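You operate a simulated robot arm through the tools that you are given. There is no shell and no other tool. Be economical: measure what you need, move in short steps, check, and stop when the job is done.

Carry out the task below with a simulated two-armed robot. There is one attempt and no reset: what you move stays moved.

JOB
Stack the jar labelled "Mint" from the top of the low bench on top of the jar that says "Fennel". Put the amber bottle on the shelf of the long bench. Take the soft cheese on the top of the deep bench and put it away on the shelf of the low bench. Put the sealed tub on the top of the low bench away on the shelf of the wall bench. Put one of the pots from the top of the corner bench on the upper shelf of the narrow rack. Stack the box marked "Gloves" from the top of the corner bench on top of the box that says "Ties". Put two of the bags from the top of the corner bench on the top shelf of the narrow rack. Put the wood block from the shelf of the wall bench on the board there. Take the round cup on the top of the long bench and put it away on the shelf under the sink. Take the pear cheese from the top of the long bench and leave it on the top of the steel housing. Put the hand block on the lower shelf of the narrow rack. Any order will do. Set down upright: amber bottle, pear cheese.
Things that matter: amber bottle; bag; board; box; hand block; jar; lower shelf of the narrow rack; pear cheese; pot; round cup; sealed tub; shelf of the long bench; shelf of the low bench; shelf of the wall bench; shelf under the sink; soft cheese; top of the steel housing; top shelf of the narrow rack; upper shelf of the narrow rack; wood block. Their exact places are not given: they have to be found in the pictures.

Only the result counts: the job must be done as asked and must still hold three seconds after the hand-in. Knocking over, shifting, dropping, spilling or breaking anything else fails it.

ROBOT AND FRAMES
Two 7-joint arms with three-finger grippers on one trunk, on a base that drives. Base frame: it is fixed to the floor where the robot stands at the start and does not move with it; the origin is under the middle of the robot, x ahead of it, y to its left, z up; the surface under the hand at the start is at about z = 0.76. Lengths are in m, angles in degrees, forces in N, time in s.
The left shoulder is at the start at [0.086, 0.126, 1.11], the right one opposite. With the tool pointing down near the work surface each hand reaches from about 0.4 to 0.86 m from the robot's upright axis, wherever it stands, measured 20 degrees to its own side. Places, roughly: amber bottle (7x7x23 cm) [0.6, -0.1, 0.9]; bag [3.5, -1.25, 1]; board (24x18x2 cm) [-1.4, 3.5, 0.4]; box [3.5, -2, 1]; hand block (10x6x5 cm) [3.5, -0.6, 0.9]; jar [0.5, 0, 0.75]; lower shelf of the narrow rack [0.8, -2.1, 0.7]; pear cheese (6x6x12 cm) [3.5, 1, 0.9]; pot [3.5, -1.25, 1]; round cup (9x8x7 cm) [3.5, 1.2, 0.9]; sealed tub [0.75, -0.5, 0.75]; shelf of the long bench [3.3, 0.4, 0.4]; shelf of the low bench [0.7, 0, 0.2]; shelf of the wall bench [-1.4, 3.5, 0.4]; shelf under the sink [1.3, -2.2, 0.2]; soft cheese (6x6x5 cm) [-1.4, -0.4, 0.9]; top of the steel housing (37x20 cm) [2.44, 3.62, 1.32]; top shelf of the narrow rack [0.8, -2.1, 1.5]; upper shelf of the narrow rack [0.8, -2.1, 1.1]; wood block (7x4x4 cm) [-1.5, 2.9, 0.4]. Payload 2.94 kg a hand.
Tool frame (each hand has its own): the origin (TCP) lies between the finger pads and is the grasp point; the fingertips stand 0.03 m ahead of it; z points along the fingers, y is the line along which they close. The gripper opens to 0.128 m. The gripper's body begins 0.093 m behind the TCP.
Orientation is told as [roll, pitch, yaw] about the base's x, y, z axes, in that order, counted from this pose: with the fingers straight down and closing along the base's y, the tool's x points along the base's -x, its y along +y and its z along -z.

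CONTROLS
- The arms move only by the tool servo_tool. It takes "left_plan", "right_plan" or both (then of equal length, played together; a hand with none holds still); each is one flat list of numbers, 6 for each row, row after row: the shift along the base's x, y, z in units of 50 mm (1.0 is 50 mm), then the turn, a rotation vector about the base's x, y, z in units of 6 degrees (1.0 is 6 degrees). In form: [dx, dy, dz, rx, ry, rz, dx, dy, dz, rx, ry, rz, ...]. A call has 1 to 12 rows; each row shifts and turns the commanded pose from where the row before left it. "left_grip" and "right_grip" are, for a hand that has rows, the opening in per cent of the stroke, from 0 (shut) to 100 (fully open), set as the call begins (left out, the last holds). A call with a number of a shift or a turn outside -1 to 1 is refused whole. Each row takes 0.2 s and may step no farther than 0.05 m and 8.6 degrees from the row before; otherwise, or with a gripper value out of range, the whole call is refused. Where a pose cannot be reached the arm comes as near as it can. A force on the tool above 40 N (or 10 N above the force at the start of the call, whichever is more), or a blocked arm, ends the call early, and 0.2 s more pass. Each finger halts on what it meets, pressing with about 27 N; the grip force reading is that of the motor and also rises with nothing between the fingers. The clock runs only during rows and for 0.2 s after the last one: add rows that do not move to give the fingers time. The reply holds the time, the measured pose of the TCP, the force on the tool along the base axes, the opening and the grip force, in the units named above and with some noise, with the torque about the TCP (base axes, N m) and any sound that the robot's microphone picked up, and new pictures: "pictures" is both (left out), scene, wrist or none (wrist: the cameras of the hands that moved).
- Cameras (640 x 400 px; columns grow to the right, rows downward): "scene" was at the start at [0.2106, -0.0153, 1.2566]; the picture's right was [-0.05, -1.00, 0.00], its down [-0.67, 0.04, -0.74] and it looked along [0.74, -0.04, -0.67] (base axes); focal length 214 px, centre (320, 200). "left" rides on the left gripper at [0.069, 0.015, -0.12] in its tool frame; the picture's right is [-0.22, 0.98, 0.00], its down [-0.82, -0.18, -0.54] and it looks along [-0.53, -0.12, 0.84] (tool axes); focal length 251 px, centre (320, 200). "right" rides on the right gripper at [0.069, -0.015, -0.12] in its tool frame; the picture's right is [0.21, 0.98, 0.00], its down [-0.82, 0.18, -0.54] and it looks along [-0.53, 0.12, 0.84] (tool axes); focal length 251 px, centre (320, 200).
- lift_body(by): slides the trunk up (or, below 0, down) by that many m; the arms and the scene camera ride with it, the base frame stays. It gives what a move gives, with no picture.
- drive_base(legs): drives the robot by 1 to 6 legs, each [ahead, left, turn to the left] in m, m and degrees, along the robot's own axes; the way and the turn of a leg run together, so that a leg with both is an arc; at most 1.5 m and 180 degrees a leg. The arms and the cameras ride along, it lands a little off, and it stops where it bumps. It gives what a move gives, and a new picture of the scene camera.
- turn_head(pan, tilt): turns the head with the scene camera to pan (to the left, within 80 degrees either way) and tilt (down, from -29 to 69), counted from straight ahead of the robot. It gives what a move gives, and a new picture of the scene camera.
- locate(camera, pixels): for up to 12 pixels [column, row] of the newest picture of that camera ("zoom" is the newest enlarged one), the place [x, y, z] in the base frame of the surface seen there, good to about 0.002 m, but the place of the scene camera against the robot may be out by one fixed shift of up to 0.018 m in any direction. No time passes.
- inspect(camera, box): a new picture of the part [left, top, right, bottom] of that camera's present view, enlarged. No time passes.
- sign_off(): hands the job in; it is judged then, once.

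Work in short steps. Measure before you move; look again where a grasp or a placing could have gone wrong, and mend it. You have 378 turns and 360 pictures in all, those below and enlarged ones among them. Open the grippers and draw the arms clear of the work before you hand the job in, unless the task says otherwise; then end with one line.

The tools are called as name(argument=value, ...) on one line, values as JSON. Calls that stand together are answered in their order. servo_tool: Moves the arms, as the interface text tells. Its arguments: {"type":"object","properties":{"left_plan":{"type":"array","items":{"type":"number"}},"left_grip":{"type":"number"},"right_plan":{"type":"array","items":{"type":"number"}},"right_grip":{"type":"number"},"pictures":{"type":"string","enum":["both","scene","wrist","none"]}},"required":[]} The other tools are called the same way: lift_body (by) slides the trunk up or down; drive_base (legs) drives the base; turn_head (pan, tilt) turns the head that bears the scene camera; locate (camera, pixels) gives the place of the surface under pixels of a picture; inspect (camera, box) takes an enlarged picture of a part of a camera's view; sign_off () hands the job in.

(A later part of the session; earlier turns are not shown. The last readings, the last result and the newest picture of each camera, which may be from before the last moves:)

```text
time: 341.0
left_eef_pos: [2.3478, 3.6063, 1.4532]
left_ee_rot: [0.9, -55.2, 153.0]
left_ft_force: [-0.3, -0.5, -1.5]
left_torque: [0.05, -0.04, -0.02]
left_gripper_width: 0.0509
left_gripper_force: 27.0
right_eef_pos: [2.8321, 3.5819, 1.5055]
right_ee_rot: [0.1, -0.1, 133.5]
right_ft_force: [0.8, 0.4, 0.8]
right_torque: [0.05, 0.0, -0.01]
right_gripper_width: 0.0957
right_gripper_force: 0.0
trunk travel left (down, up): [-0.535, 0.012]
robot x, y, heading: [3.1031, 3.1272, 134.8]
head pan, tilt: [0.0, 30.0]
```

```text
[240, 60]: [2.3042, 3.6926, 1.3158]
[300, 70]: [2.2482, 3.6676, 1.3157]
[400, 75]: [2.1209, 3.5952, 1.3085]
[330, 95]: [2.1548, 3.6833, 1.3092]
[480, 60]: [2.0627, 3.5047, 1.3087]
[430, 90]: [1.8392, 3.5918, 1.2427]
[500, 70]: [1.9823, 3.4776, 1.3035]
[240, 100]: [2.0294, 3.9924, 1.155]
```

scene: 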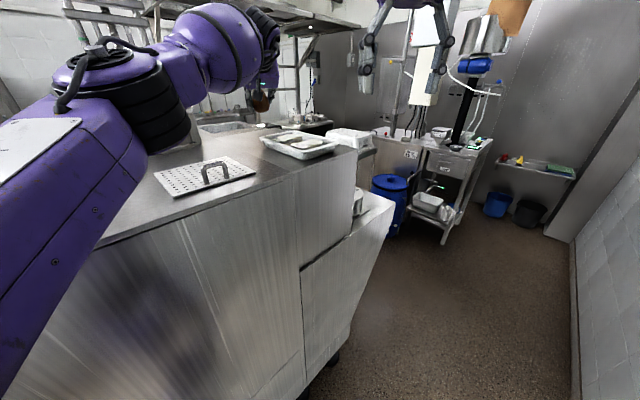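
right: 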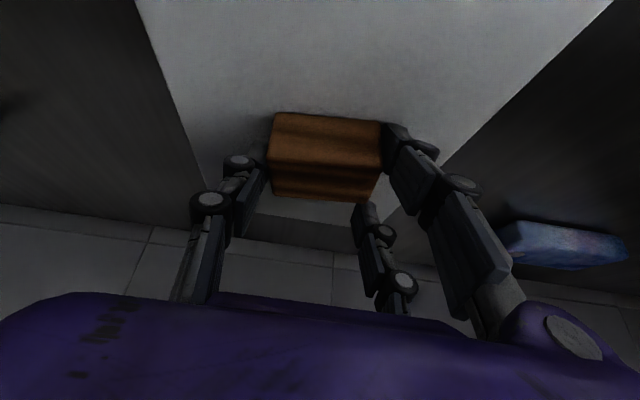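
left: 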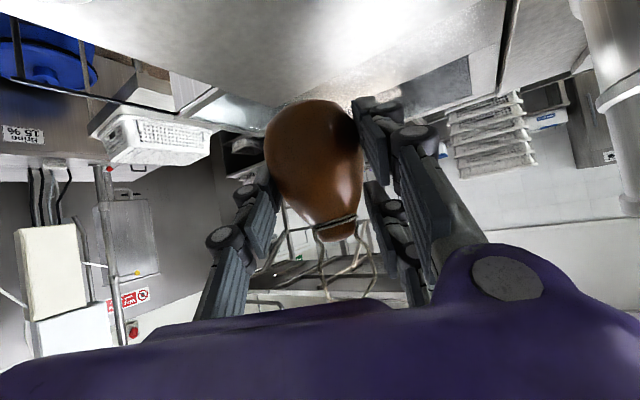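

Housing surface z≈1.316. Lower the pear.

servo_tool(left_plan=[0, 0, -0.6, 0, 0, 0, 0, 0, -0.6, 0, 0, 0, 0, 0, -0.4, 0, 0, 0, 0, 0, -0.1, 0, 0, 0, 0, 0, 0, 0, 0, 0], pictures="none")

servo_tool(left_plan=[0, 0, -0.06, 0, 0, 0, 0, 0, -0.06, 0, 0, 0, 0, 0, 0, 0, 0, 0], pictures="wrist")

```text
time: 342.2
left_eef_pos: [2.3481, 3.6096, 1.3682]
left_ee_rot: [0.9, -55.1, 153.0]
left_ft_force: [-0.4, -0.6, -1.4]
left_torque: [0.0, 0.0, 0.01]
left_gripper_width: 0.0509
left_gripper_force: 26.6
right_eef_pos: [2.8304, 3.5826, 1.5048]
right_ee_rot: [0.2, -0.1, 133.4]
right_ft_force: [-1.0, -1.4, -1.0]
right_torque: [0.03, 0.01, 0.0]
right_gripper_width: 0.0962
right_gripper_force: 0.1
trunk travel left (down, up): [-0.535, 0.012]
robot x, y, heading: [3.0994, 3.127, 134.8]
head pan, tilt: [0.0, 30.0]
```

```text
time: 343.0
left_eef_pos: [2.3484, 3.6079, 1.3662]
left_ee_rot: [0.6, -55.3, 153.2]
left_ft_force: [-3.3, 0.8, 10.3]
left_torque: [-0.01, 0.24, -0.01]
left_gripper_width: 0.0509
left_gripper_force: 26.8
right_eef_pos: [2.8325, 3.5824, 1.5056]
right_ee_rot: [0.2, 0.0, 133.5]
right_ft_force: [0.4, 0.4, 0.5]
right_torque: [0.03, 0.03, 0.01]
right_gripper_width: 0.096
right_gripper_force: 0.0
trunk travel left (down, up): [-0.535, 0.012]
robot x, y, heading: [3.099, 3.1266, 135.2]
head pan, tilt: [0.0, 30.0]
```

left: 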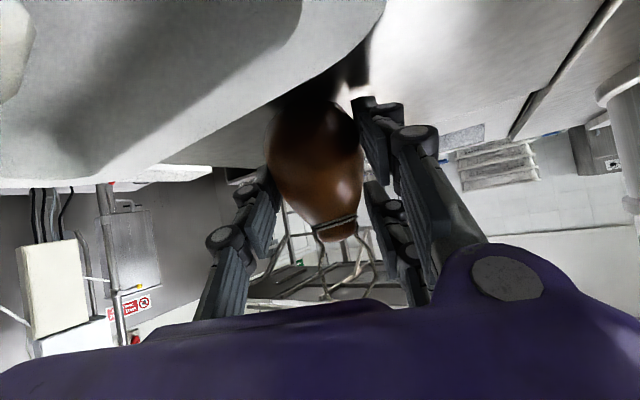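

Release and retreat along the tool axis.

servo_tool(left_plan=[0, 0, 0, 0, 0, 0, 0, 0, 0, 0, 0, 0, 0, 0, 0, 0, 0, 0, 0, 0, 0, 0, 0, 0], left_grip=65, pictures="none")

servo_tool(left_plan=[0.35, -0.18, 0.27, 0, 0, 0, 0.7, -0.36, 0.54, 0, 0, 0, 0.7, -0.36, 0.54, 0, 0, 0, 0.7, -0.36, 0.54, 0, 0, 0, 0.7, -0.36, 0.54, 0, 0, 0], pictures="both")

```text
time: 344.0
left_eef_pos: [2.3467, 3.6095, 1.3622]
left_ee_rot: [0.8, -55.1, 153.0]
left_ft_force: [-0.2, -0.9, -0.8]
left_torque: [-0.01, 0.01, 0.02]
left_gripper_width: 0.0833
left_gripper_force: 0.1
right_eef_pos: [2.8315, 3.5826, 1.5033]
right_ee_rot: [0.2, 0.0, 133.4]
right_ft_force: [0.3, 0.0, -0.5]
right_torque: [0.02, -0.01, -0.01]
right_gripper_width: 0.0959
right_gripper_force: 0.1
trunk travel left (down, up): [-0.535, 0.012]
robot x, y, heading: [3.1011, 3.1308, 135.0]
head pan, tilt: [0.0, 30.0]
```

```text
time: 345.2
left_eef_pos: [2.5092, 3.5276, 1.4875]
left_ee_rot: [0.7, -55.1, 153.1]
left_ft_force: [0.1, -0.5, 0.7]
left_torque: [0.02, 0.02, 0.0]
left_gripper_width: 0.0833
left_gripper_force: 0.1
right_eef_pos: [2.8334, 3.5812, 1.5058]
right_ee_rot: [0.0, 0.0, 133.5]
right_ft_force: [0.3, -0.3, 0.0]
right_torque: [-0.01, 0.04, 0.0]
right_gripper_width: 0.096
right_gripper_force: 0.0
trunk travel left (down, up): [-0.535, 0.012]
robot x, y, heading: [3.1039, 3.1262, 135.0]
head pan, tilt: [0.0, 30.0]
```

scene: 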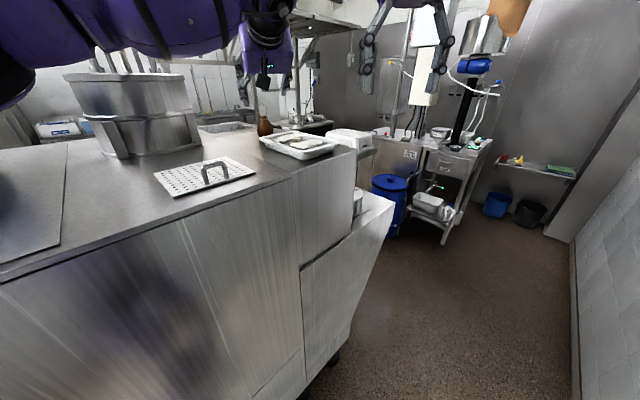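
left: 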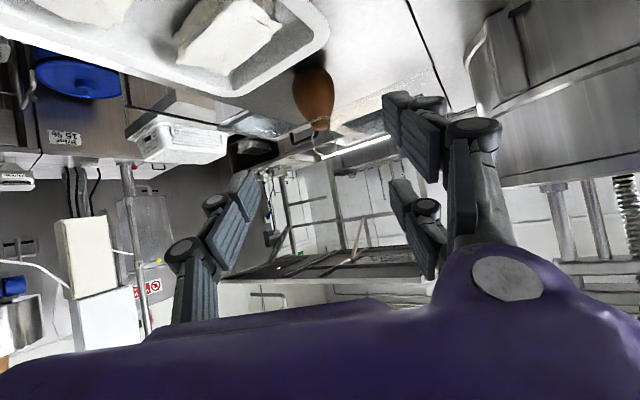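

Pear cheese stands upright on the housing. Drive back out of the aisle toward the long bench.

drive_base(legs=[[0, 0, -45], [-1.37, 0, 0], [0, 0.75, 0]])

```text
time: 360.5
left_eef_pos: [2.241, 2.4797, 1.4855]
left_ee_rot: [0.9, -55.1, 106.9]
left_ft_force: [0.5, 0.3, 0.1]
left_torque: [-0.02, 0.01, -0.02]
left_gripper_width: 0.0832
left_gripper_force: 0.0
right_eef_pos: [2.503, 2.2804, 1.5051]
right_ee_rot: [0.2, 0.0, 87.4]
right_ft_force: [0.0, -0.5, -0.4]
right_torque: [-0.02, 0.02, 0.02]
right_gripper_width: 0.0963
right_gripper_force: 0.1
trunk travel left (down, up): [-0.535, 0.012]
robot x, y, heading: [2.3618, 1.7707, 89.1]
head pan, tilt: [0.0, 30.0]
```

scene: 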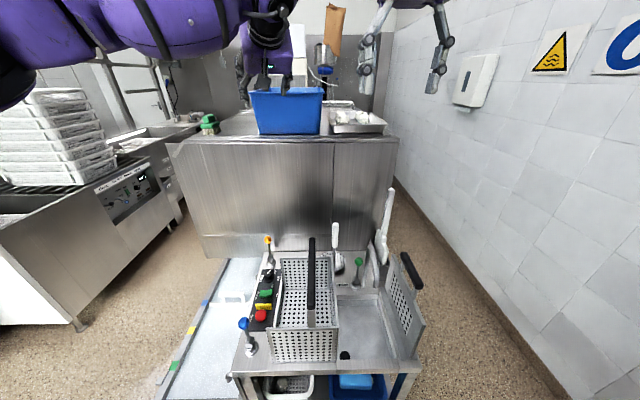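

drive_base(legs=[[0, 0, -89], [-0.25, 0, 0], [0, -0.95, 0]])

lift_body(by=-0.18)

turn_head(pan=0, tilt=32)

```text
time: 365.5
left_eef_pos: [2.9836, 1.8996, 1.4897]
left_ee_rot: [0.6, -55.4, 17.5]
left_ft_force: [-1.4, -0.1, 1.2]
left_torque: [-0.04, 0.01, -0.03]
left_gripper_width: 0.0834
left_gripper_force: 0.4
right_eef_pos: [2.7882, 1.6356, 1.5109]
right_ee_rot: [0.0, -0.5, -2.1]
right_ft_force: [-1.4, -0.2, 1.3]
right_torque: [0.02, -0.15, 0.01]
right_gripper_width: 0.0961
right_gripper_force: 0.3
trunk travel left (down, up): [-0.535, 0.012]
robot x, y, heading: [2.2889, 1.772, -0.7]
head pan, tilt: [0.0, 30.0]
stopped in leg 2: the robot was blocked; the commanded pose is now the measured one
```

scene: 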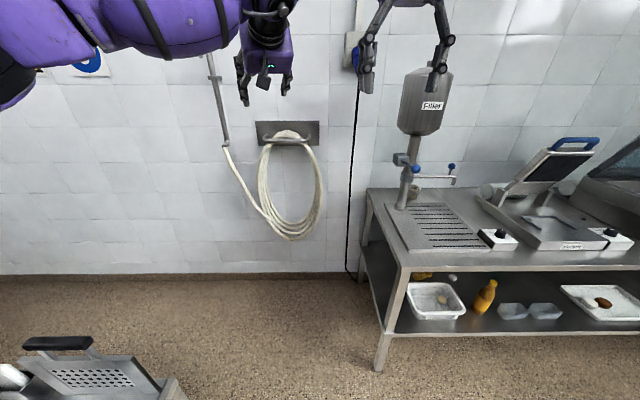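

```text
time: 367.5
left_eef_pos: [2.9941, 1.8993, 1.3045]
left_ee_rot: [1.0, -54.9, 17.1]
left_ft_force: [-0.3, -0.1, 0.9]
left_torque: [-0.03, -0.01, 0.02]
left_gripper_width: 0.0831
left_gripper_force: 0.1
right_eef_pos: [2.796, 1.6346, 1.3257]
right_ee_rot: [0.1, -0.2, -2.0]
right_ft_force: [0.4, 0.0, -0.1]
right_torque: [0.01, 0.0, 0.0]
right_gripper_width: 0.0958
right_gripper_force: 0.1
trunk travel left (down, up): [-0.355, 0.192]
robot x, y, heading: [2.2864, 1.7734, -0.6]
head pan, tilt: [0.0, 30.0]
```

```text
time: 368.1
left_eef_pos: [2.993, 1.899, 1.3039]
left_ee_rot: [1.2, -55.1, 17.2]
left_ft_force: [-0.1, -0.9, -0.1]
left_torque: [0.01, 0.0, -0.02]
left_gripper_width: 0.0834
left_gripper_force: 0.0
right_eef_pos: [2.7981, 1.6334, 1.3233]
right_ee_rot: [0.1, 0.0, -2.1]
right_ft_force: [-0.2, -0.2, -0.1]
right_torque: [-0.02, -0.04, -0.02]
right_gripper_width: 0.0961
right_gripper_force: 0.1
trunk travel left (down, up): [-0.355, 0.192]
robot x, y, heading: [2.2899, 1.771, -0.7]
head pan, tilt: [0.0, 32.0]
```

scene: 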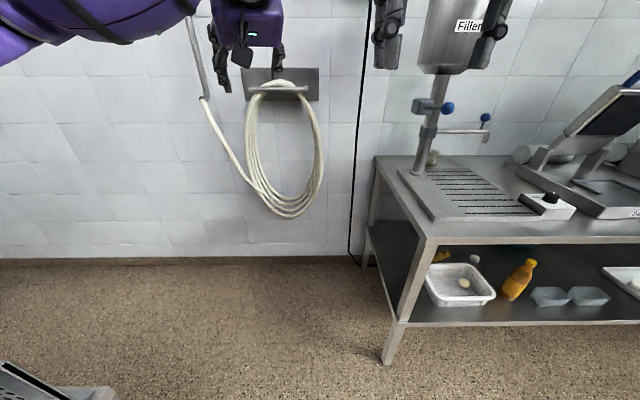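

drive_base(legs=[[0, -0.45, 0.6], [-0.05, -0.5, 0]])

servo_tool(left_plan=[-0.3, 0, -0.2, 0, 0, 1, -0.3, 0, -0.2, 0, 0, 1, -0.3, 0, -0.2, 0, 0, 1, 0, 0, -0.2, 0, 0, 1, 0, 0, 0, 0, 0, 1, 0, 0, 0, 0, 0, 1, 0, 0, 0, 0, 0, 1, 0, 0, 0, 0, 0, 0.8], pictures="none")

```text
time: 377.1
left_eef_pos: [2.9476, 0.9657, 1.3038]
left_ee_rot: [1.0, -55.1, 18.6]
left_ft_force: [-0.4, 0.0, -0.5]
left_torque: [-0.02, -0.01, 0.02]
left_gripper_width: 0.0831
left_gripper_force: 0.1
right_eef_pos: [2.7572, 0.697, 1.325]
right_ee_rot: [0.0, 0.0, -0.7]
right_ft_force: [0.3, 0.0, 0.2]
right_torque: [0.01, -0.01, 0.02]
right_gripper_width: 0.0958
right_gripper_force: 0.1
trunk travel left (down, up): [-0.355, 0.192]
robot x, y, heading: [2.2452, 0.8203, 0.7]
head pan, tilt: [0.0, 32.0]
```

scene: 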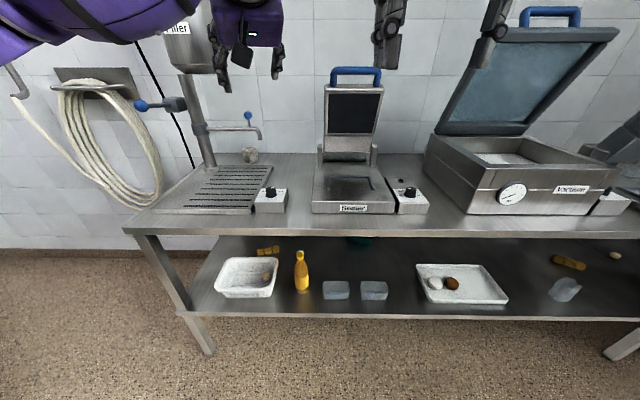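

```text
time: 378.9
left_eef_pos: [2.9036, 0.9645, 1.2647]
left_ee_rot: [1.0, -54.9, 65.5]
left_ft_force: [-0.5, 0.3, 0.7]
left_torque: [0.0, 0.01, 0.0]
left_gripper_width: 0.0829
left_gripper_force: 0.1
right_eef_pos: [2.7583, 0.696, 1.3235]
right_ee_rot: [0.1, 0.0, -0.7]
right_ft_force: [0.7, -0.5, -0.3]
right_torque: [0.02, -0.07, 0.0]
right_gripper_width: 0.0961
right_gripper_force: 0.0
trunk travel left (down, up): [-0.355, 0.192]
robot x, y, heading: [2.2452, 0.8198, 0.4]
head pan, tilt: [0.0, 32.0]
```

Drive in and stage the left hand for the cup, coming from the sealer side past the spout.

drive_base(legs=[[0.41, 0, -0.4]])

servo_tool(left_plan=[0.5, -0.1, -0.5, 0, 0, 0, 0.6, 0, -0.7, 0, 0, 0, 0.6, 0.1, -0.7, 0, 0, 0, 0.6, 0.3, -0.7, 0, 0, 0, 0.3, 0.3, -0.7, 0, 0, 0, 0, 0, 0, 0, 0, 0], left_grip=85, pictures="both")

```text
time: 381.5
left_eef_pos: [3.3151, 0.9572, 1.2645]
left_ee_rot: [1.1, -55.0, 64.5]
left_ft_force: [-0.4, -0.3, 0.5]
left_torque: [0.01, 0.0, -0.01]
left_gripper_width: 0.0834
left_gripper_force: 0.1
right_eef_pos: [3.1673, 0.6909, 1.3244]
right_ee_rot: [0.0, -0.1, -1.6]
right_ft_force: [0.3, 0.2, 0.3]
right_torque: [0.0, -0.01, 0.02]
right_gripper_width: 0.0961
right_gripper_force: 0.0
trunk travel left (down, up): [-0.355, 0.192]
robot x, y, heading: [2.6569, 0.8203, -0.1]
head pan, tilt: [0.0, 32.0]
```

scene: 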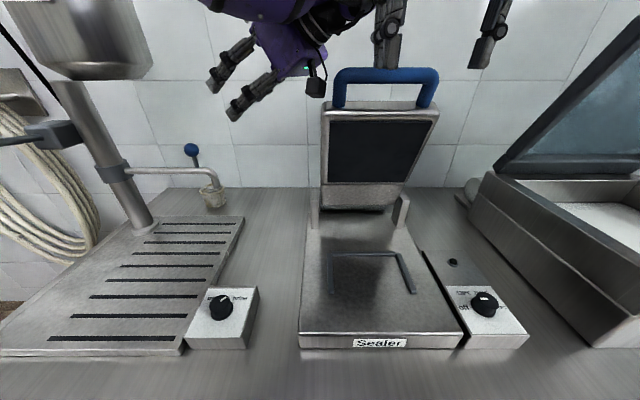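

```text
time: 381.9
left_eef_pos: [3.3276, 0.9568, 1.2523]
left_ee_rot: [2.1, -54.8, 63.5]
left_ft_force: [-2.7, 1.3, 1.8]
left_torque: [-0.15, 0.02, -0.31]
left_gripper_width: 0.1088
left_gripper_force: 0.0
right_eef_pos: [3.1681, 0.6907, 1.3257]
right_ee_rot: [0.1, 0.0, -1.7]
right_ft_force: [-0.2, 1.6, -0.7]
right_torque: [0.03, 0.03, -0.01]
right_gripper_width: 0.096
right_gripper_force: 0.1
trunk travel left (down, up): [-0.355, 0.192]
robot x, y, heading: [2.6596, 0.8199, -0.1]
head pan, tilt: [0.0, 32.0]
stopped in row 1 (left hand): the force on the tool passed its limit at 57 N (the readings are from after the stop); the commanded pose is now the measured one
```

scene: 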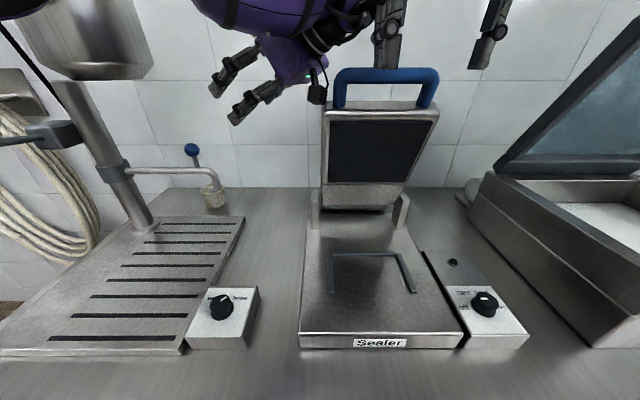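
left: 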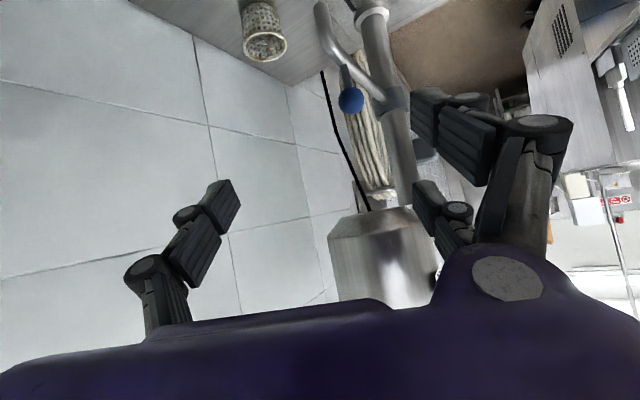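

The hand touched the sealer lid region. Shift +y away from it before descending.

servo_tool(left_plan=[-0.3, 0.5, 0.2, 0, 0, 0, 0, 0.8, 0, 0, 0, 0, 0, 0.6, 0, 0, 0, 0, 0, 0, 0, 0, 0, 0], pictures="both")

locate(camera="scene", pixels=[[336, 100], [345, 75], [330, 150], [430, 80], [360, 120], [318, 215], [213, 198], [215, 178]])

```text
time: 382.9
left_eef_pos: [3.3151, 1.051, 1.2597]
left_ee_rot: [1.8, -54.7, 63.7]
left_ft_force: [0.3, 0.2, 0.3]
left_torque: [0.05, 0.02, 0.01]
left_gripper_width: 0.1087
left_gripper_force: 0.1
right_eef_pos: [3.1676, 0.6902, 1.3246]
right_ee_rot: [0.1, 0.0, -1.7]
right_ft_force: [-1.0, 0.0, 0.5]
right_torque: [-0.01, 0.02, -0.02]
right_gripper_width: 0.096
right_gripper_force: 0.0
trunk travel left (down, up): [-0.355, 0.192]
robot x, y, heading: [2.6545, 0.8257, -0.4]
head pan, tilt: [0.0, 32.0]
```

scene: 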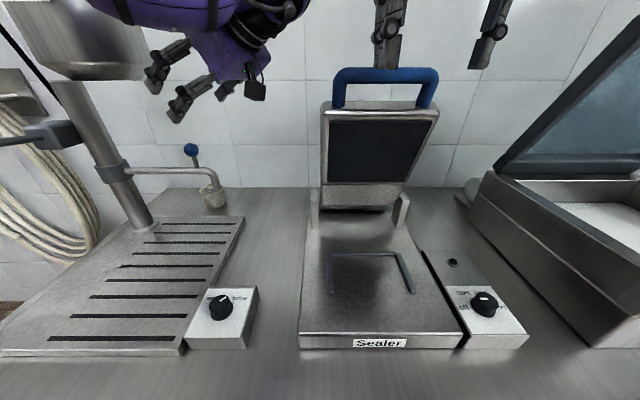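
left: 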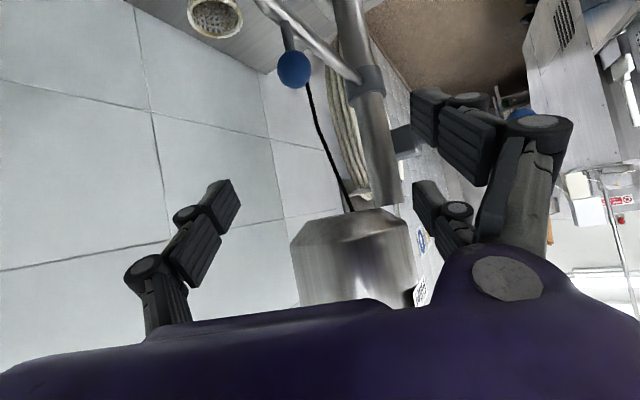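

```text
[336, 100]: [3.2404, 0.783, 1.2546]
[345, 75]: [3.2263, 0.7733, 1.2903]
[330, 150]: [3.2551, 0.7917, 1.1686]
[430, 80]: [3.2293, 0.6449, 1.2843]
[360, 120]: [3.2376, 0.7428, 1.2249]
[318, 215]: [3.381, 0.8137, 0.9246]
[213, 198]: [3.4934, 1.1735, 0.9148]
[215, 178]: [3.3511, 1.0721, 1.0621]
```

Sealer lid spans y 0.64–0.80; keep y≥1.05. Move +x first at height, then down to the staging point.

servo_tool(left_plan=[0.88, 0, 0, 0, 0, 0, 0.88, 0, 0, 0, 0, 0, 0.88, 0, 0, 0, 0, 0, 0, 0, -0.8, 0, 0, 0, 0, 0, -0.8, 0, 0, 0, 0, 0, -0.8, 0, 0, 0, 0, 0, -0.8, 0, 0, 0, 0, 0, -0.8, 0, 0, 0, 0, 0, 0, 0, 0, 0], pictures="both")

```text
time: 384.9
left_eef_pos: [3.4488, 1.0456, 1.0635]
left_ee_rot: [1.7, -54.8, 63.9]
left_ft_force: [-1.0, -0.3, 0.5]
left_torque: [0.01, -0.04, 0.02]
left_gripper_width: 0.109
left_gripper_force: 0.1
right_eef_pos: [3.1666, 0.6907, 1.3248]
right_ee_rot: [0.2, 0.0, -1.6]
right_ft_force: [0.0, 0.6, -0.8]
right_torque: [0.03, 0.0, -0.02]
right_gripper_width: 0.096
right_gripper_force: 0.0
trunk travel left (down, up): [-0.355, 0.192]
robot x, y, heading: [2.6579, 0.8208, -0.1]
head pan, tilt: [0.0, 32.0]
```

scene: 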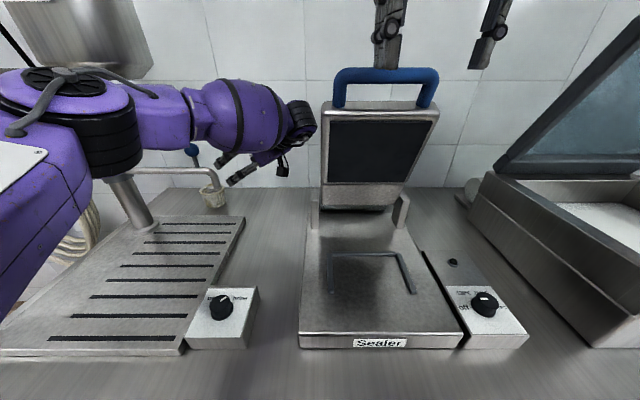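
left: 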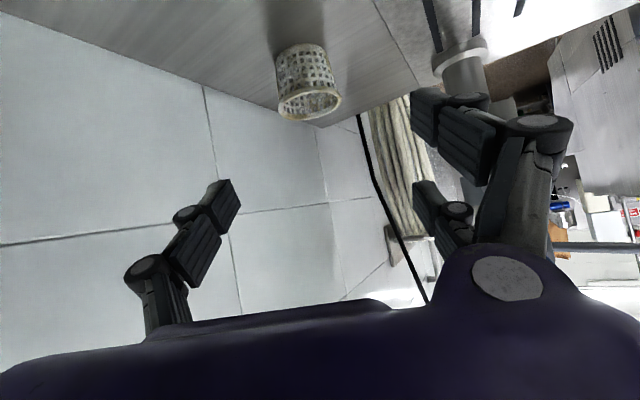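

locate(camera="left", pixels=[[279, 100], [340, 98], [310, 117], [276, 70], [330, 65], [300, 48], [305, 80], [310, 85]])

```text
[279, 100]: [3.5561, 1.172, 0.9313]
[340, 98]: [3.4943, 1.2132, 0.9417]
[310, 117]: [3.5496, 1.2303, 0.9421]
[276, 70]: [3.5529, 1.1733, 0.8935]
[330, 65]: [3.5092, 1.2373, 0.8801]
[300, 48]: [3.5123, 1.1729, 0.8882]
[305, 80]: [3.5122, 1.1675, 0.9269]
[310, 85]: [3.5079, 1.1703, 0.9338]
```

Cup centre ≈[3.526,1.196], rim z 0.942. Advance and close.

servo_tool(left_plan=[0.31, 0.6, -0.55, 0, 0, 0, 0.31, 0.6, -0.55, 0, 0, 0, 0.31, 0.6, -0.55, 0, 0, 0, 0.31, 0.6, -0.55, 0, 0, 0, 0.31, 0.6, -0.55, 0, 0, 0, 0, 0, 0, 0, 0, 0], pictures="wrist")

servo_tool(left_plan=[0, 0, 0, 0, 0, 0, 0, 0, 0, 0, 0, 0, 0, 0, 0, 0, 0, 0], left_grip=0, pictures="wrist")

```text
time: 386.4
left_eef_pos: [3.5279, 1.1708, 0.9481]
left_ee_rot: [-1.4, -55.1, 64.8]
left_ft_force: [0.3, -0.2, -0.1]
left_torque: [-0.01, -0.02, 0.02]
left_gripper_width: 0.109
left_gripper_force: 0.1
right_eef_pos: [3.158, 0.6828, 1.3268]
right_ee_rot: [0.2, -0.3, -1.9]
right_ft_force: [-1.1, 1.4, -0.1]
right_torque: [-0.12, -0.08, -0.01]
right_gripper_width: 0.096
right_gripper_force: 0.1
trunk travel left (down, up): [-0.355, 0.192]
robot x, y, heading: [2.6566, 0.8237, -0.4]
head pan, tilt: [0.0, 32.0]
stopped in row 6 (left hand): the arm was blocked; the commanded pose is now the measured one
```

left: 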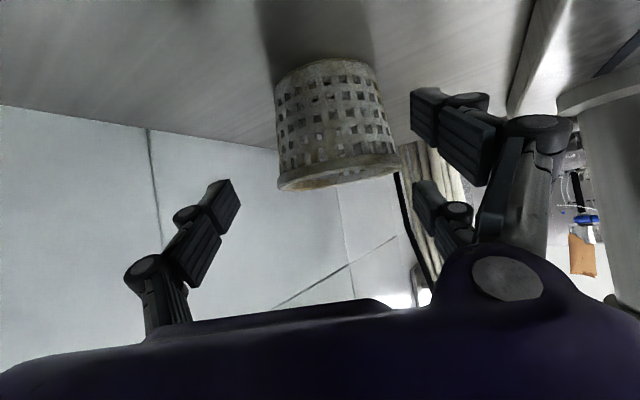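

```text
time: 387.2
left_eef_pos: [3.5274, 1.1727, 0.9482]
left_ee_rot: [-0.9, -55.5, 64.7]
left_ft_force: [0.1, -0.9, 1.3]
left_torque: [0.01, 0.05, 0.0]
left_gripper_width: 0.061
left_gripper_force: 26.8
right_eef_pos: [3.1595, 0.6778, 1.3256]
right_ee_rot: [0.5, -0.3, -1.9]
right_ft_force: [0.1, 0.4, 1.6]
right_torque: [-0.01, -0.06, -0.01]
right_gripper_width: 0.0959
right_gripper_force: 0.1
trunk travel left (down, up): [-0.355, 0.192]
robot x, y, heading: [2.6616, 0.82, -0.3]
head pan, tilt: [0.0, 32.0]
```

left: 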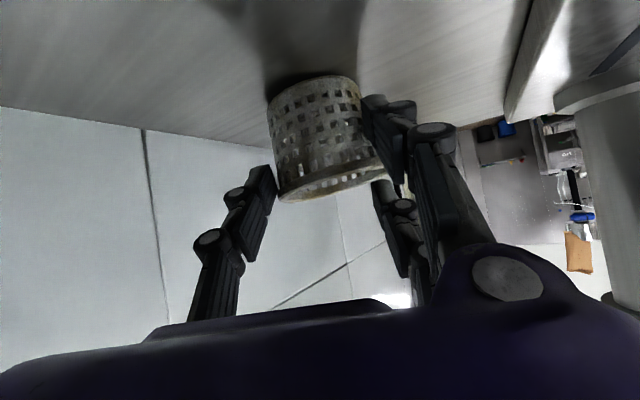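

The arm got blocked just short, but the cup is gripped (0.061 m). Lift a little and check the hold.

servo_tool(left_plan=[0, 0, 0.15, 0, 0, 0, 0, 0, 0.25, 0, 0, 0, 0, -0.1, 0.3, 0, 0, 0, 0, -0.1, 0.3, 0, 0, 0, 0, 0, 0, 0, 0, 0], pictures="both")

```text
time: 388.4
left_eef_pos: [3.5307, 1.1758, 0.9884]
left_ee_rot: [0.1, -54.9, 64.5]
left_ft_force: [0.1, 0.3, -0.8]
left_torque: [-0.02, -0.01, 0.0]
left_gripper_width: 0.0611
left_gripper_force: 27.3
right_eef_pos: [3.1679, 0.6894, 1.3236]
right_ee_rot: [0.1, 0.0, -1.7]
right_ft_force: [0.1, 0.6, -0.9]
right_torque: [0.0, -0.03, -0.02]
right_gripper_width: 0.0961
right_gripper_force: 0.1
trunk travel left (down, up): [-0.355, 0.192]
robot x, y, heading: [2.6554, 0.8195, -0.4]
head pan, tilt: [0.0, 32.0]
```

scene: 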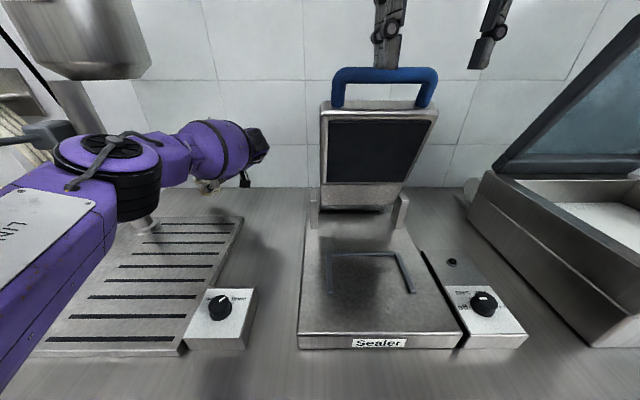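
left: 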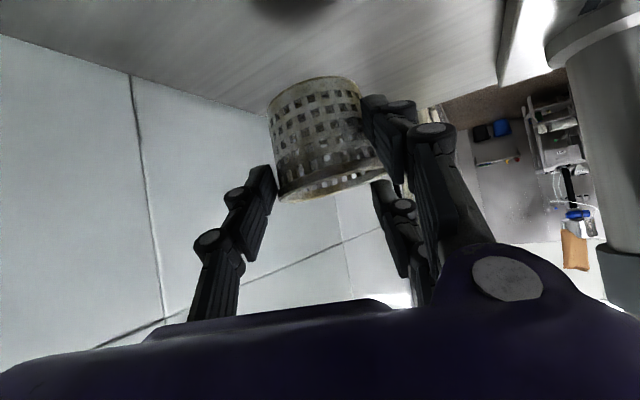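

Held; forearm is above the spout. Raise via the trunk, then retrace out.

lift_body(by=0.17)

servo_tool(left_plan=[-0.3, -0.6, 0.3, 0, 0, 0, -0.3, -0.6, 0.3, 0, 0, 0, -0.3, -0.5, 0.3, 0, 0, 0, -0.3, -0.3, 0.3, 0, 0, 0, 0, 0, 0, 0, 0, 0], pictures="scene")

```text
time: 390.4
left_eef_pos: [3.5057, 1.1763, 1.3327]
left_ee_rot: [-20.5, -58.3, 81.6]
left_ft_force: [0.1, 0.8, 1.0]
left_torque: [0.05, -0.01, -0.01]
left_gripper_width: 0.0001
left_gripper_force: 2.8
right_eef_pos: [3.167, 0.6881, 1.4929]
right_ee_rot: [-0.1, 0.1, -1.8]
right_ft_force: [-0.3, -0.1, -0.3]
right_torque: [-0.01, -0.04, 0.03]
right_gripper_width: 0.0962
right_gripper_force: 0.0
trunk travel left (down, up): [-0.525, 0.022]
robot x, y, heading: [2.6582, 0.8212, -0.3]
head pan, tilt: [0.0, 32.0]
```

```text
time: 391.6
left_eef_pos: [3.4468, 1.0765, 1.3915]
left_ee_rot: [-20.8, -58.2, 81.7]
left_ft_force: [0.0, 0.2, -0.1]
left_torque: [0.04, 0.0, 0.06]
left_gripper_width: 0.0
left_gripper_force: 2.6
right_eef_pos: [3.1678, 0.69, 1.4941]
right_ee_rot: [-0.1, -0.1, -1.8]
right_ft_force: [0.0, 0.2, 0.1]
right_torque: [-0.02, -0.02, -0.01]
right_gripper_width: 0.096
right_gripper_force: 0.1
trunk travel left (down, up): [-0.525, 0.022]
robot x, y, heading: [2.6561, 0.8235, -0.5]
head pan, tilt: [0.0, 32.0]
```

scene: 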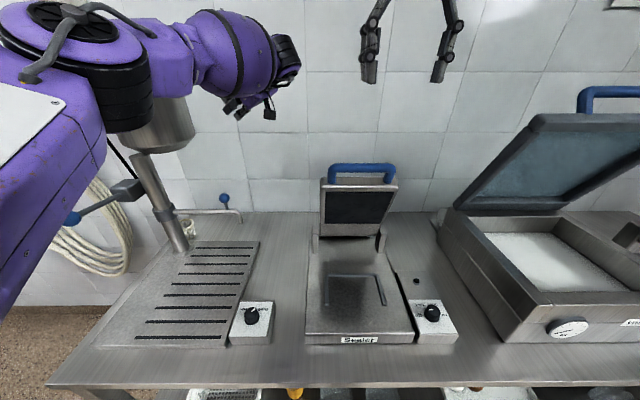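

The cup slipped out during the trunk lift (elbow snagged). Find where it is now.

inspect(camera="scene", box=[130, 180, 290, 290])

locate(camera="scene", pixels=[[188, 228], [192, 222], [185, 220], [165, 195], [225, 205]])

```text
3.64 times, centred on (210, 235) of scene
```

zoom: 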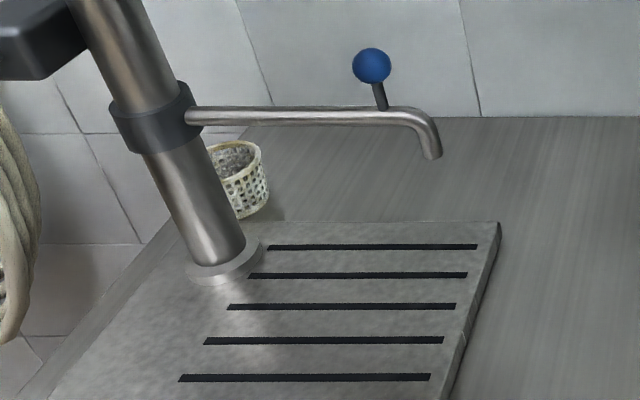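

```text
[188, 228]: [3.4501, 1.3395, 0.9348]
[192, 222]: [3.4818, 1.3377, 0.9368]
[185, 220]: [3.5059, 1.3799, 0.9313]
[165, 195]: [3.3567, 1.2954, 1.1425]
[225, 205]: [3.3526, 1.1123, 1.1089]
```

The cup stands upright behind the filler column at ≈[3.47,1.36], reachable from the bench's left end. Back off and re-orient the left hand.

drive_base(legs=[[-0.35, -0.02, 0.4]])

servo_tool(left_plan=[-0.2, -0.2, 0, 0.066, 0.45, 0.74, -0.2, -0.2, 0, 0.066, 0.45, 0.74, -0.2, -0.2, 0, 0.066, 0.45, 0.74, -0.2, 0, 0, 0.066, 0.45, 0.74, 0, 0, 0, 0, 0, -1, 0, 0, 0, 0, 0, -1, 0, 0, 0, 0, 0, -1, 0, 0, 0, 0, 0, -1, 0, 0, 0, 0, 0, -1, 0, 0, 0, 0, 0, -1, 0, 0, 0, 0, 0, -1, 0, 0, 0, 0, 0, -1], left_grip=85, pictures="none")

servo_tool(left_plan=[0, 0, 0, 0, 0, -1, 0, 0, 0, 0, 0, -1, 0, 0, 0, 0, 0, -1, 0, 0, 0, 0, 0, -1, 0, 0, 0, 0, 0, -1, 0, 0, 0, 0, 0, -1], pictures="none")

lift_body(by=-0.17)

```text
time: 393.8
left_eef_pos: [3.107, 1.0642, 1.3899]
left_ee_rot: [-20.5, -58.2, 81.9]
left_ft_force: [0.6, -0.5, 0.3]
left_torque: [0.05, -0.04, 0.02]
left_gripper_width: 0.0
left_gripper_force: 3.2
right_eef_pos: [2.8326, 0.6726, 1.4927]
right_ee_rot: [0.0, 0.1, -1.3]
right_ft_force: [0.0, 0.5, 0.3]
right_torque: [0.03, -0.02, 0.04]
right_gripper_width: 0.0958
right_gripper_force: 0.1
trunk travel left (down, up): [-0.525, 0.022]
robot x, y, heading: [2.3178, 0.8032, 0.2]
head pan, tilt: [0.0, 32.0]
```

scene: 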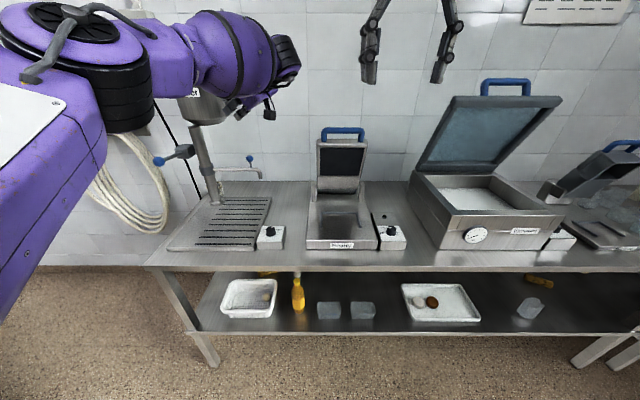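

```text
time: 396.4
left_eef_pos: [3.1929, 1.0076, 1.4342]
left_ee_rot: [0.2, -58.4, 34.0]
left_ft_force: [-0.5, 0.7, -0.6]
left_torque: [-0.02, -0.04, 0.0]
left_gripper_width: 0.1086
left_gripper_force: 0.1
left hand out of reach, approached as far as the arm can: row 4, 5, 6, 7, 8, 9, 10, 11, 12
right_eef_pos: [2.8289, 0.6735, 1.4946]
right_ee_rot: [0.0, 0.0, -1.5]
right_ft_force: [0.3, 0.1, 0.2]
right_torque: [0.01, 0.0, 0.0]
right_gripper_width: 0.0961
right_gripper_force: 0.1
trunk travel left (down, up): [-0.525, 0.022]
robot x, y, heading: [2.3184, 0.8004, 0.2]
head pan, tilt: [0.0, 32.0]
```

```text
time: 397.8
left_eef_pos: [3.2299, 1.0067, 1.4446]
left_ee_rot: [0.0, -58.5, -1.7]
left_ft_force: [-0.3, 1.2, -0.2]
left_torque: [-0.01, 0.0, -0.08]
left_gripper_width: 0.1087
left_gripper_force: 0.0
left hand out of reach, approached as far as the arm can: row 1, 2, 3, 4, 5
right_eef_pos: [2.8295, 0.6776, 1.4942]
right_ee_rot: [-0.1, 0.0, -1.4]
right_ft_force: [-0.2, 0.7, -1.6]
right_torque: [-0.05, 0.01, 0.01]
right_gripper_width: 0.096
right_gripper_force: 0.0
trunk travel left (down, up): [-0.525, 0.022]
robot x, y, heading: [2.3216, 0.8011, 0.3]
head pan, tilt: [0.0, 32.0]
```

```text
time: 399.7
left_eef_pos: [3.2314, 1.0033, 1.276]
left_ee_rot: [0.1, -58.4, -1.7]
left_ft_force: [-0.2, 0.7, 0.0]
left_torque: [0.02, 0.0, 0.0]
left_gripper_width: 0.1088
left_gripper_force: 0.1
right_eef_pos: [2.83, 0.6732, 1.3236]
right_ee_rot: [0.2, 0.0, -1.4]
right_ft_force: [-0.4, 0.5, 0.0]
right_torque: [-0.01, -0.03, 0.01]
right_gripper_width: 0.0961
right_gripper_force: 0.0
trunk travel left (down, up): [-0.355, 0.192]
robot x, y, heading: [2.3168, 0.8017, 0.2]
head pan, tilt: [0.0, 32.0]
```

Retract the left hand, tuck the right, then go to the bench's left end at a −35° heading.

servo_tool(left_plan=[-1, 0, 0, 0, 0, 0, -1, 0, 0, 0, 0, 0, -1, 0, 0, 0, 0, 0, -1, 0, 0, 0, 0, 0, -1, 0, 0, 0, 0, 0, -1, 0, 0, 0, 0, 0], right_plan=[-0.4, -0.6, 0, 0, 0, 0, -0.4, -0.6, 0, 0, 0, 0, -0.4, -0.6, 0, 0, 0, 0, -0.4, -0.6, 0, 0, 0, 0, -0.4, -0.6, 0, 0, 0, 0, 0, -0.4, 0, 0, 0, 0], pictures="none")

drive_base(legs=[[0.05, 0.95, -0.2], [0.46, 0, 0], [0, 0, -35]])

```text
time: 401.1
left_eef_pos: [2.9319, 1.003, 1.2794]
left_ee_rot: [0.1, -58.5, -1.7]
left_ft_force: [-0.1, -0.2, -0.6]
left_torque: [0.01, 0.01, 0.01]
left_gripper_width: 0.1091
left_gripper_force: 0.3
right_eef_pos: [2.7491, 0.5409, 1.2587]
right_ee_rot: [0.1, -0.1, -1.4]
right_ft_force: [0.0, -0.3, -0.2]
right_torque: [-0.05, -0.03, 0.02]
right_gripper_width: 0.0962
right_gripper_force: 0.1
right hand out of reach, approached as far as the arm can: row 2, 3, 4, 5, 6
trunk travel left (down, up): [-0.355, 0.192]
robot x, y, heading: [2.3196, 0.8046, -0.0]
head pan, tilt: [0.0, 32.0]
```

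```text
time: 413.9
left_eef_pos: [3.4463, 1.542, 1.2789]
left_ee_rot: [0.2, -58.5, -38.7]
left_ft_force: [-0.8, -0.4, 0.0]
left_torque: [0.01, 0.0, 0.01]
left_gripper_width: 0.1089
left_gripper_force: 0.1
right_eef_pos: [3.022, 1.2803, 1.2573]
right_ee_rot: [0.0, 0.0, -38.2]
right_ft_force: [0.7, 0.1, 0.2]
right_torque: [-0.02, 0.02, 0.03]
right_gripper_width: 0.0959
right_gripper_force: 0.0
trunk travel left (down, up): [-0.355, 0.192]
robot x, y, heading: [2.8347, 1.7508, -36.7]
head pan, tilt: [0.0, 32.0]
```

scene: 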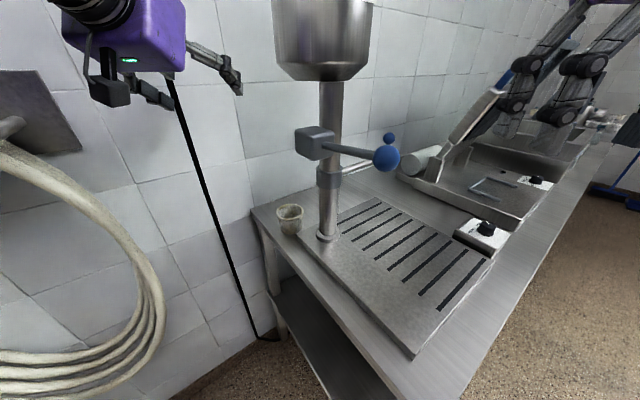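

Cup is clearly visible and upright at (289,218). Measure.

locate(camera="scene", pixels=[[289, 222], [278, 212], [302, 210], [289, 207], [262, 225], [280, 208], [310, 145], [325, 75], [290, 232]])

servo_tool(left_plan=[-0.2, 0.1, -0.8, 0, 0, 0, -0.2, 0.1, -0.8, 0, 0, 0, 0, 0, -0.6, 0, 0, 0, 0, 0, 0, 0, 0, 0], pictures="wrist")

```text
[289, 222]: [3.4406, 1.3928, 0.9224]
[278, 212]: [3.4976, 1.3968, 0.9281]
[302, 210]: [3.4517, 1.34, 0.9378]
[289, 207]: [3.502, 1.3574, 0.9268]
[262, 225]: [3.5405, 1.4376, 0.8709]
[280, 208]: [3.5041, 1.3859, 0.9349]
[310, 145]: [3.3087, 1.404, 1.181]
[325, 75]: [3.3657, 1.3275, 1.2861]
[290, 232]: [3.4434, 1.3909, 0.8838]
```

```text
time: 414.9
left_eef_pos: [3.4248, 1.552, 1.1685]
left_ee_rot: [0.2, -58.5, -38.6]
left_ft_force: [0.2, 0.0, 0.3]
left_torque: [-0.01, 0.02, 0.03]
left_gripper_width: 0.109
left_gripper_force: 0.1
right_eef_pos: [3.0214, 1.2814, 1.2576]
right_ee_rot: [0.1, -0.2, -38.2]
right_ft_force: [-0.6, -0.5, 0.5]
right_torque: [0.0, 0.0, 0.02]
right_gripper_width: 0.096
right_gripper_force: 0.1
trunk travel left (down, up): [-0.355, 0.192]
robot x, y, heading: [2.8321, 1.7506, -36.5]
head pan, tilt: [0.0, 32.0]
```

left: 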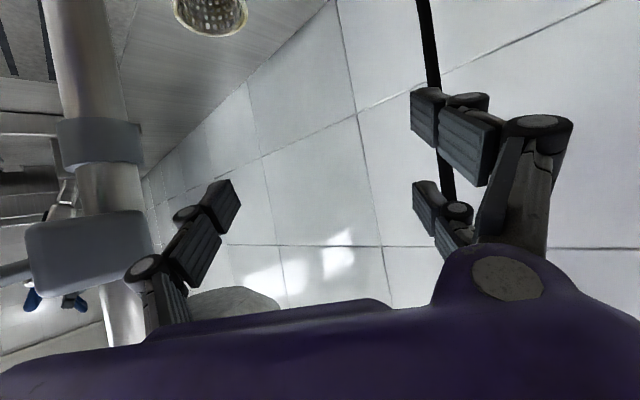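

servo_tool(left_plan=[-0.57, -0.3, -0.7, 0, 0, 0, -0.57, -0.6, -0.5, 0, 0, 0, -0.5, -0.6, -0.5, 0, 0, 0, 0, 0, -0.5, 0, 0, 0, 0, 0, -0.4, 0, 0, 0, 0, 0, 0, 0, 0, 0], pictures="wrist")

```text
time: 416.3
left_eef_pos: [3.3437, 1.4742, 1.0393]
left_ee_rot: [0.1, -58.6, -38.6]
left_ft_force: [0.6, 0.1, -0.6]
left_torque: [0.01, 0.0, -0.04]
left_gripper_width: 0.1088
left_gripper_force: 0.1
right_eef_pos: [3.0225, 1.2799, 1.2573]
right_ee_rot: [0.1, -0.1, -38.1]
right_ft_force: [0.8, 0.3, -1.3]
right_torque: [-0.02, -0.01, -0.01]
right_gripper_width: 0.0957
right_gripper_force: 0.0
trunk travel left (down, up): [-0.355, 0.192]
robot x, y, heading: [2.8331, 1.746, -36.7]
head pan, tilt: [0.0, 32.0]
```

left: 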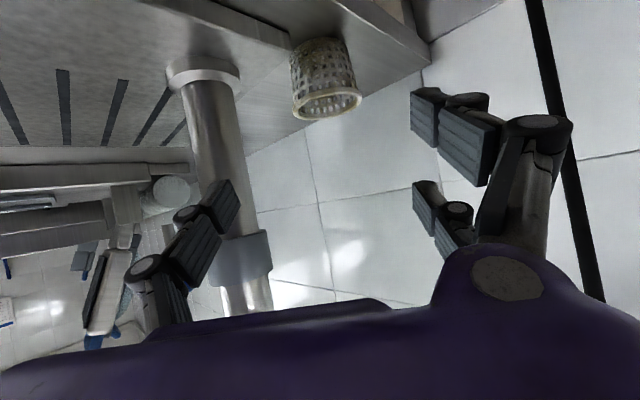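

locate(camera="left", pixels=[[294, 97], [360, 97], [326, 118], [324, 92], [292, 60], [345, 45], [240, 110]])

```text
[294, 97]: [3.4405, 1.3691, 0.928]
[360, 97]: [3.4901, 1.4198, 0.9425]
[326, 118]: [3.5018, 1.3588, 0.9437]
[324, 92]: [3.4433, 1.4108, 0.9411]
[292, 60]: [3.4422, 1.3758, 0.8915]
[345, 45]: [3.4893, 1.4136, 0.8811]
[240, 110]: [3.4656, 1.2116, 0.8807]
```

servo_tool(left_plan=[0.513, -0.35, -0.45, 0, 0, 0, 0.513, -0.35, -0.45, 0, 0, 0, 0.513, -0.35, -0.45, 0, 0, 0, 0.513, -0.35, -0.45, 0, 0, 0, 0.513, -0.35, -0.44, 0, 0, 0, 0, 0, 0, 0, 0, 0], pictures="wrist")

```text
time: 417.7
left_eef_pos: [3.4739, 1.391, 0.9265]
left_ee_rot: [0.2, -58.6, -38.7]
left_ft_force: [0.4, -0.2, 0.0]
left_torque: [0.05, -0.02, -0.01]
left_gripper_width: 0.109
left_gripper_force: 0.0
right_eef_pos: [3.0214, 1.2803, 1.2579]
right_ee_rot: [0.1, -0.1, -38.2]
right_ft_force: [0.0, -0.5, -0.8]
right_torque: [0.05, 0.02, 0.01]
right_gripper_width: 0.0962
right_gripper_force: 0.1
trunk travel left (down, up): [-0.355, 0.192]
robot x, y, heading: [2.8324, 1.7501, -36.7]
head pan, tilt: [0.0, 32.0]
```

left: 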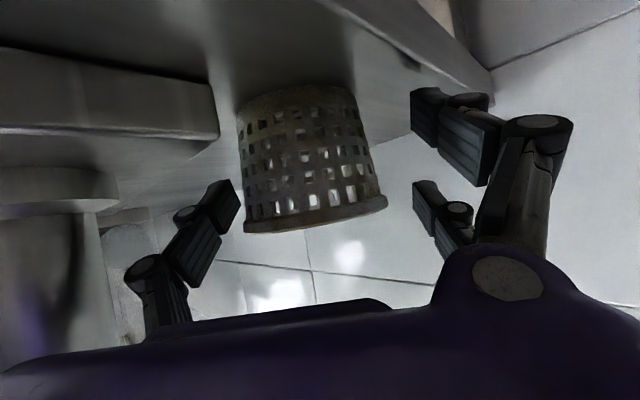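

Straddled. Close, then lift slowly by the hand only.

servo_tool(left_plan=[0, 0, 0, 0, 0, 0, 0, 0, 0, 0, 0, 0, 0, 0, 0, 0, 0, 0, 0, 0, 0, 0, 0, 0], left_grip=0, pictures="none")

servo_tool(left_plan=[0, 0, 0.1, 0, 0, 0, 0, 0, 0.2, 0, 0, 0, 0, 0, 0.3, 0, 0, 0, -0.2, 0.2, 0.3, 0, 0, 0, -0.4, 0.3, 0.3, 0, 0, 0, -0.5, 0.4, 0.4, 0, 0, 0, -0.5, 0.4, 0.4, 0, 0, 0, 0, 0, 0, 0, 0, 0], pictures="wrist")

```text
time: 418.7
left_eef_pos: [3.4741, 1.3923, 0.9272]
left_ee_rot: [0.2, -58.5, -38.7]
left_ft_force: [-0.1, -0.1, -0.1]
left_torque: [0.01, -0.01, 0.01]
left_gripper_width: 0.0759
left_gripper_force: 26.5
right_eef_pos: [3.0217, 1.2811, 1.2572]
right_ee_rot: [0.1, 0.0, -38.3]
right_ft_force: [-0.3, 0.2, -1.3]
right_torque: [-0.01, 0.01, 0.05]
right_gripper_width: 0.0959
right_gripper_force: 0.0
trunk travel left (down, up): [-0.355, 0.192]
robot x, y, heading: [2.8301, 1.7518, -36.8]
head pan, tilt: [0.0, 32.0]
```

```text
time: 420.5
left_eef_pos: [3.3902, 1.4553, 1.028]
left_ee_rot: [0.1, -58.4, -38.6]
left_ft_force: [1.4, -1.0, -0.2]
left_torque: [-0.01, -0.01, 0.0]
left_gripper_width: 0.0764
left_gripper_force: 27.2
right_eef_pos: [3.023, 1.2811, 1.2575]
right_ee_rot: [0.1, -0.1, -38.2]
right_ft_force: [0.2, 0.3, 0.4]
right_torque: [-0.01, 0.0, 0.0]
right_gripper_width: 0.0959
right_gripper_force: 0.0
trunk travel left (down, up): [-0.355, 0.192]
robot x, y, heading: [2.8362, 1.7494, -36.8]
head pan, tilt: [0.0, 32.0]
```

left: 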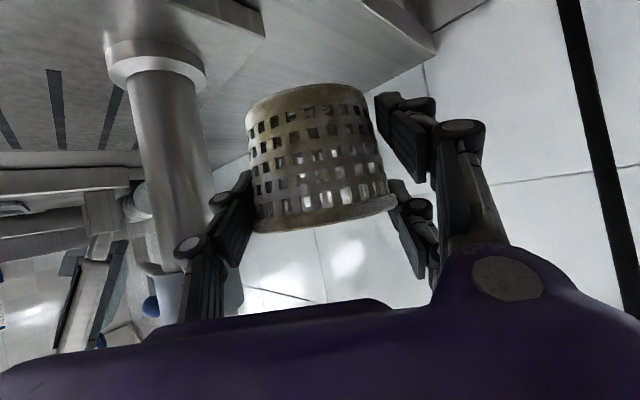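

Cup firmly held. Raise, turn back to heading 0 and travel toward the hand block at y≈−0.6.

servo_tool(left_plan=[-0.4, 0.3, 0.7, 0, 0, 0, -0.4, 0.3, 0.7, 0, 0, 0, 0, 0, 0.7, 0, 0, 0, 0, 0, 0.7, 0, 0, 0], pictures="none")

drive_base(legs=[[0, 0, 36.7], [-0.5, 0, 0], [0, -0.9, 0], [-0.05, -1.4, 0]])

```text
time: 421.5
left_eef_pos: [3.3539, 1.4873, 1.1687]
left_ee_rot: [0.4, -58.5, -38.7]
left_ft_force: [-0.1, 0.0, -1.0]
left_torque: [-0.04, -0.02, 0.03]
left_gripper_width: 0.0761
left_gripper_force: 27.0
right_eef_pos: [3.022, 1.28, 1.2585]
right_ee_rot: [0.2, -0.1, -38.2]
right_ft_force: [-0.2, 0.2, -0.5]
right_torque: [0.0, -0.03, -0.01]
right_gripper_width: 0.0959
right_gripper_force: 0.1
trunk travel left (down, up): [-0.355, 0.192]
robot x, y, heading: [2.8341, 1.7494, -36.9]
head pan, tilt: [0.0, 32.0]
```

```text
time: 445.6
left_eef_pos: [2.7847, -0.4031, 1.167]
left_ee_rot: [0.2, -58.5, -4.2]
left_ft_force: [-0.3, -0.4, 0.3]
left_torque: [0.03, 0.05, 0.0]
left_gripper_width: 0.0754
left_gripper_force: 26.6
right_eef_pos: [2.6278, -0.7606, 1.2589]
right_ee_rot: [0.1, 0.0, -3.7]
right_ft_force: [0.7, -0.5, 0.0]
right_torque: [0.01, 0.05, 0.0]
right_gripper_width: 0.0959
right_gripper_force: 0.1
trunk travel left (down, up): [-0.355, 0.192]
robot x, y, heading: [2.2057, -0.4821, -2.2]
head pan, tilt: [0.0, 32.0]
```

scene: 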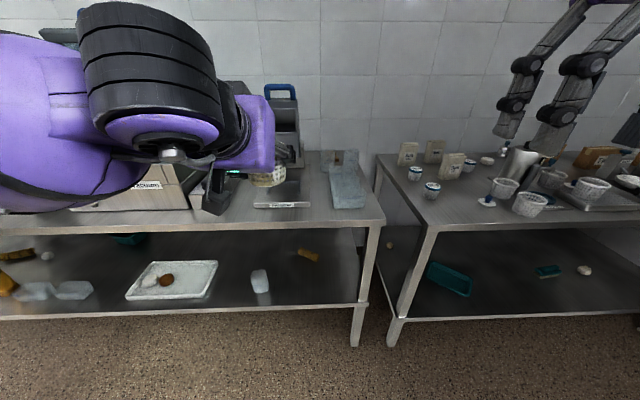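

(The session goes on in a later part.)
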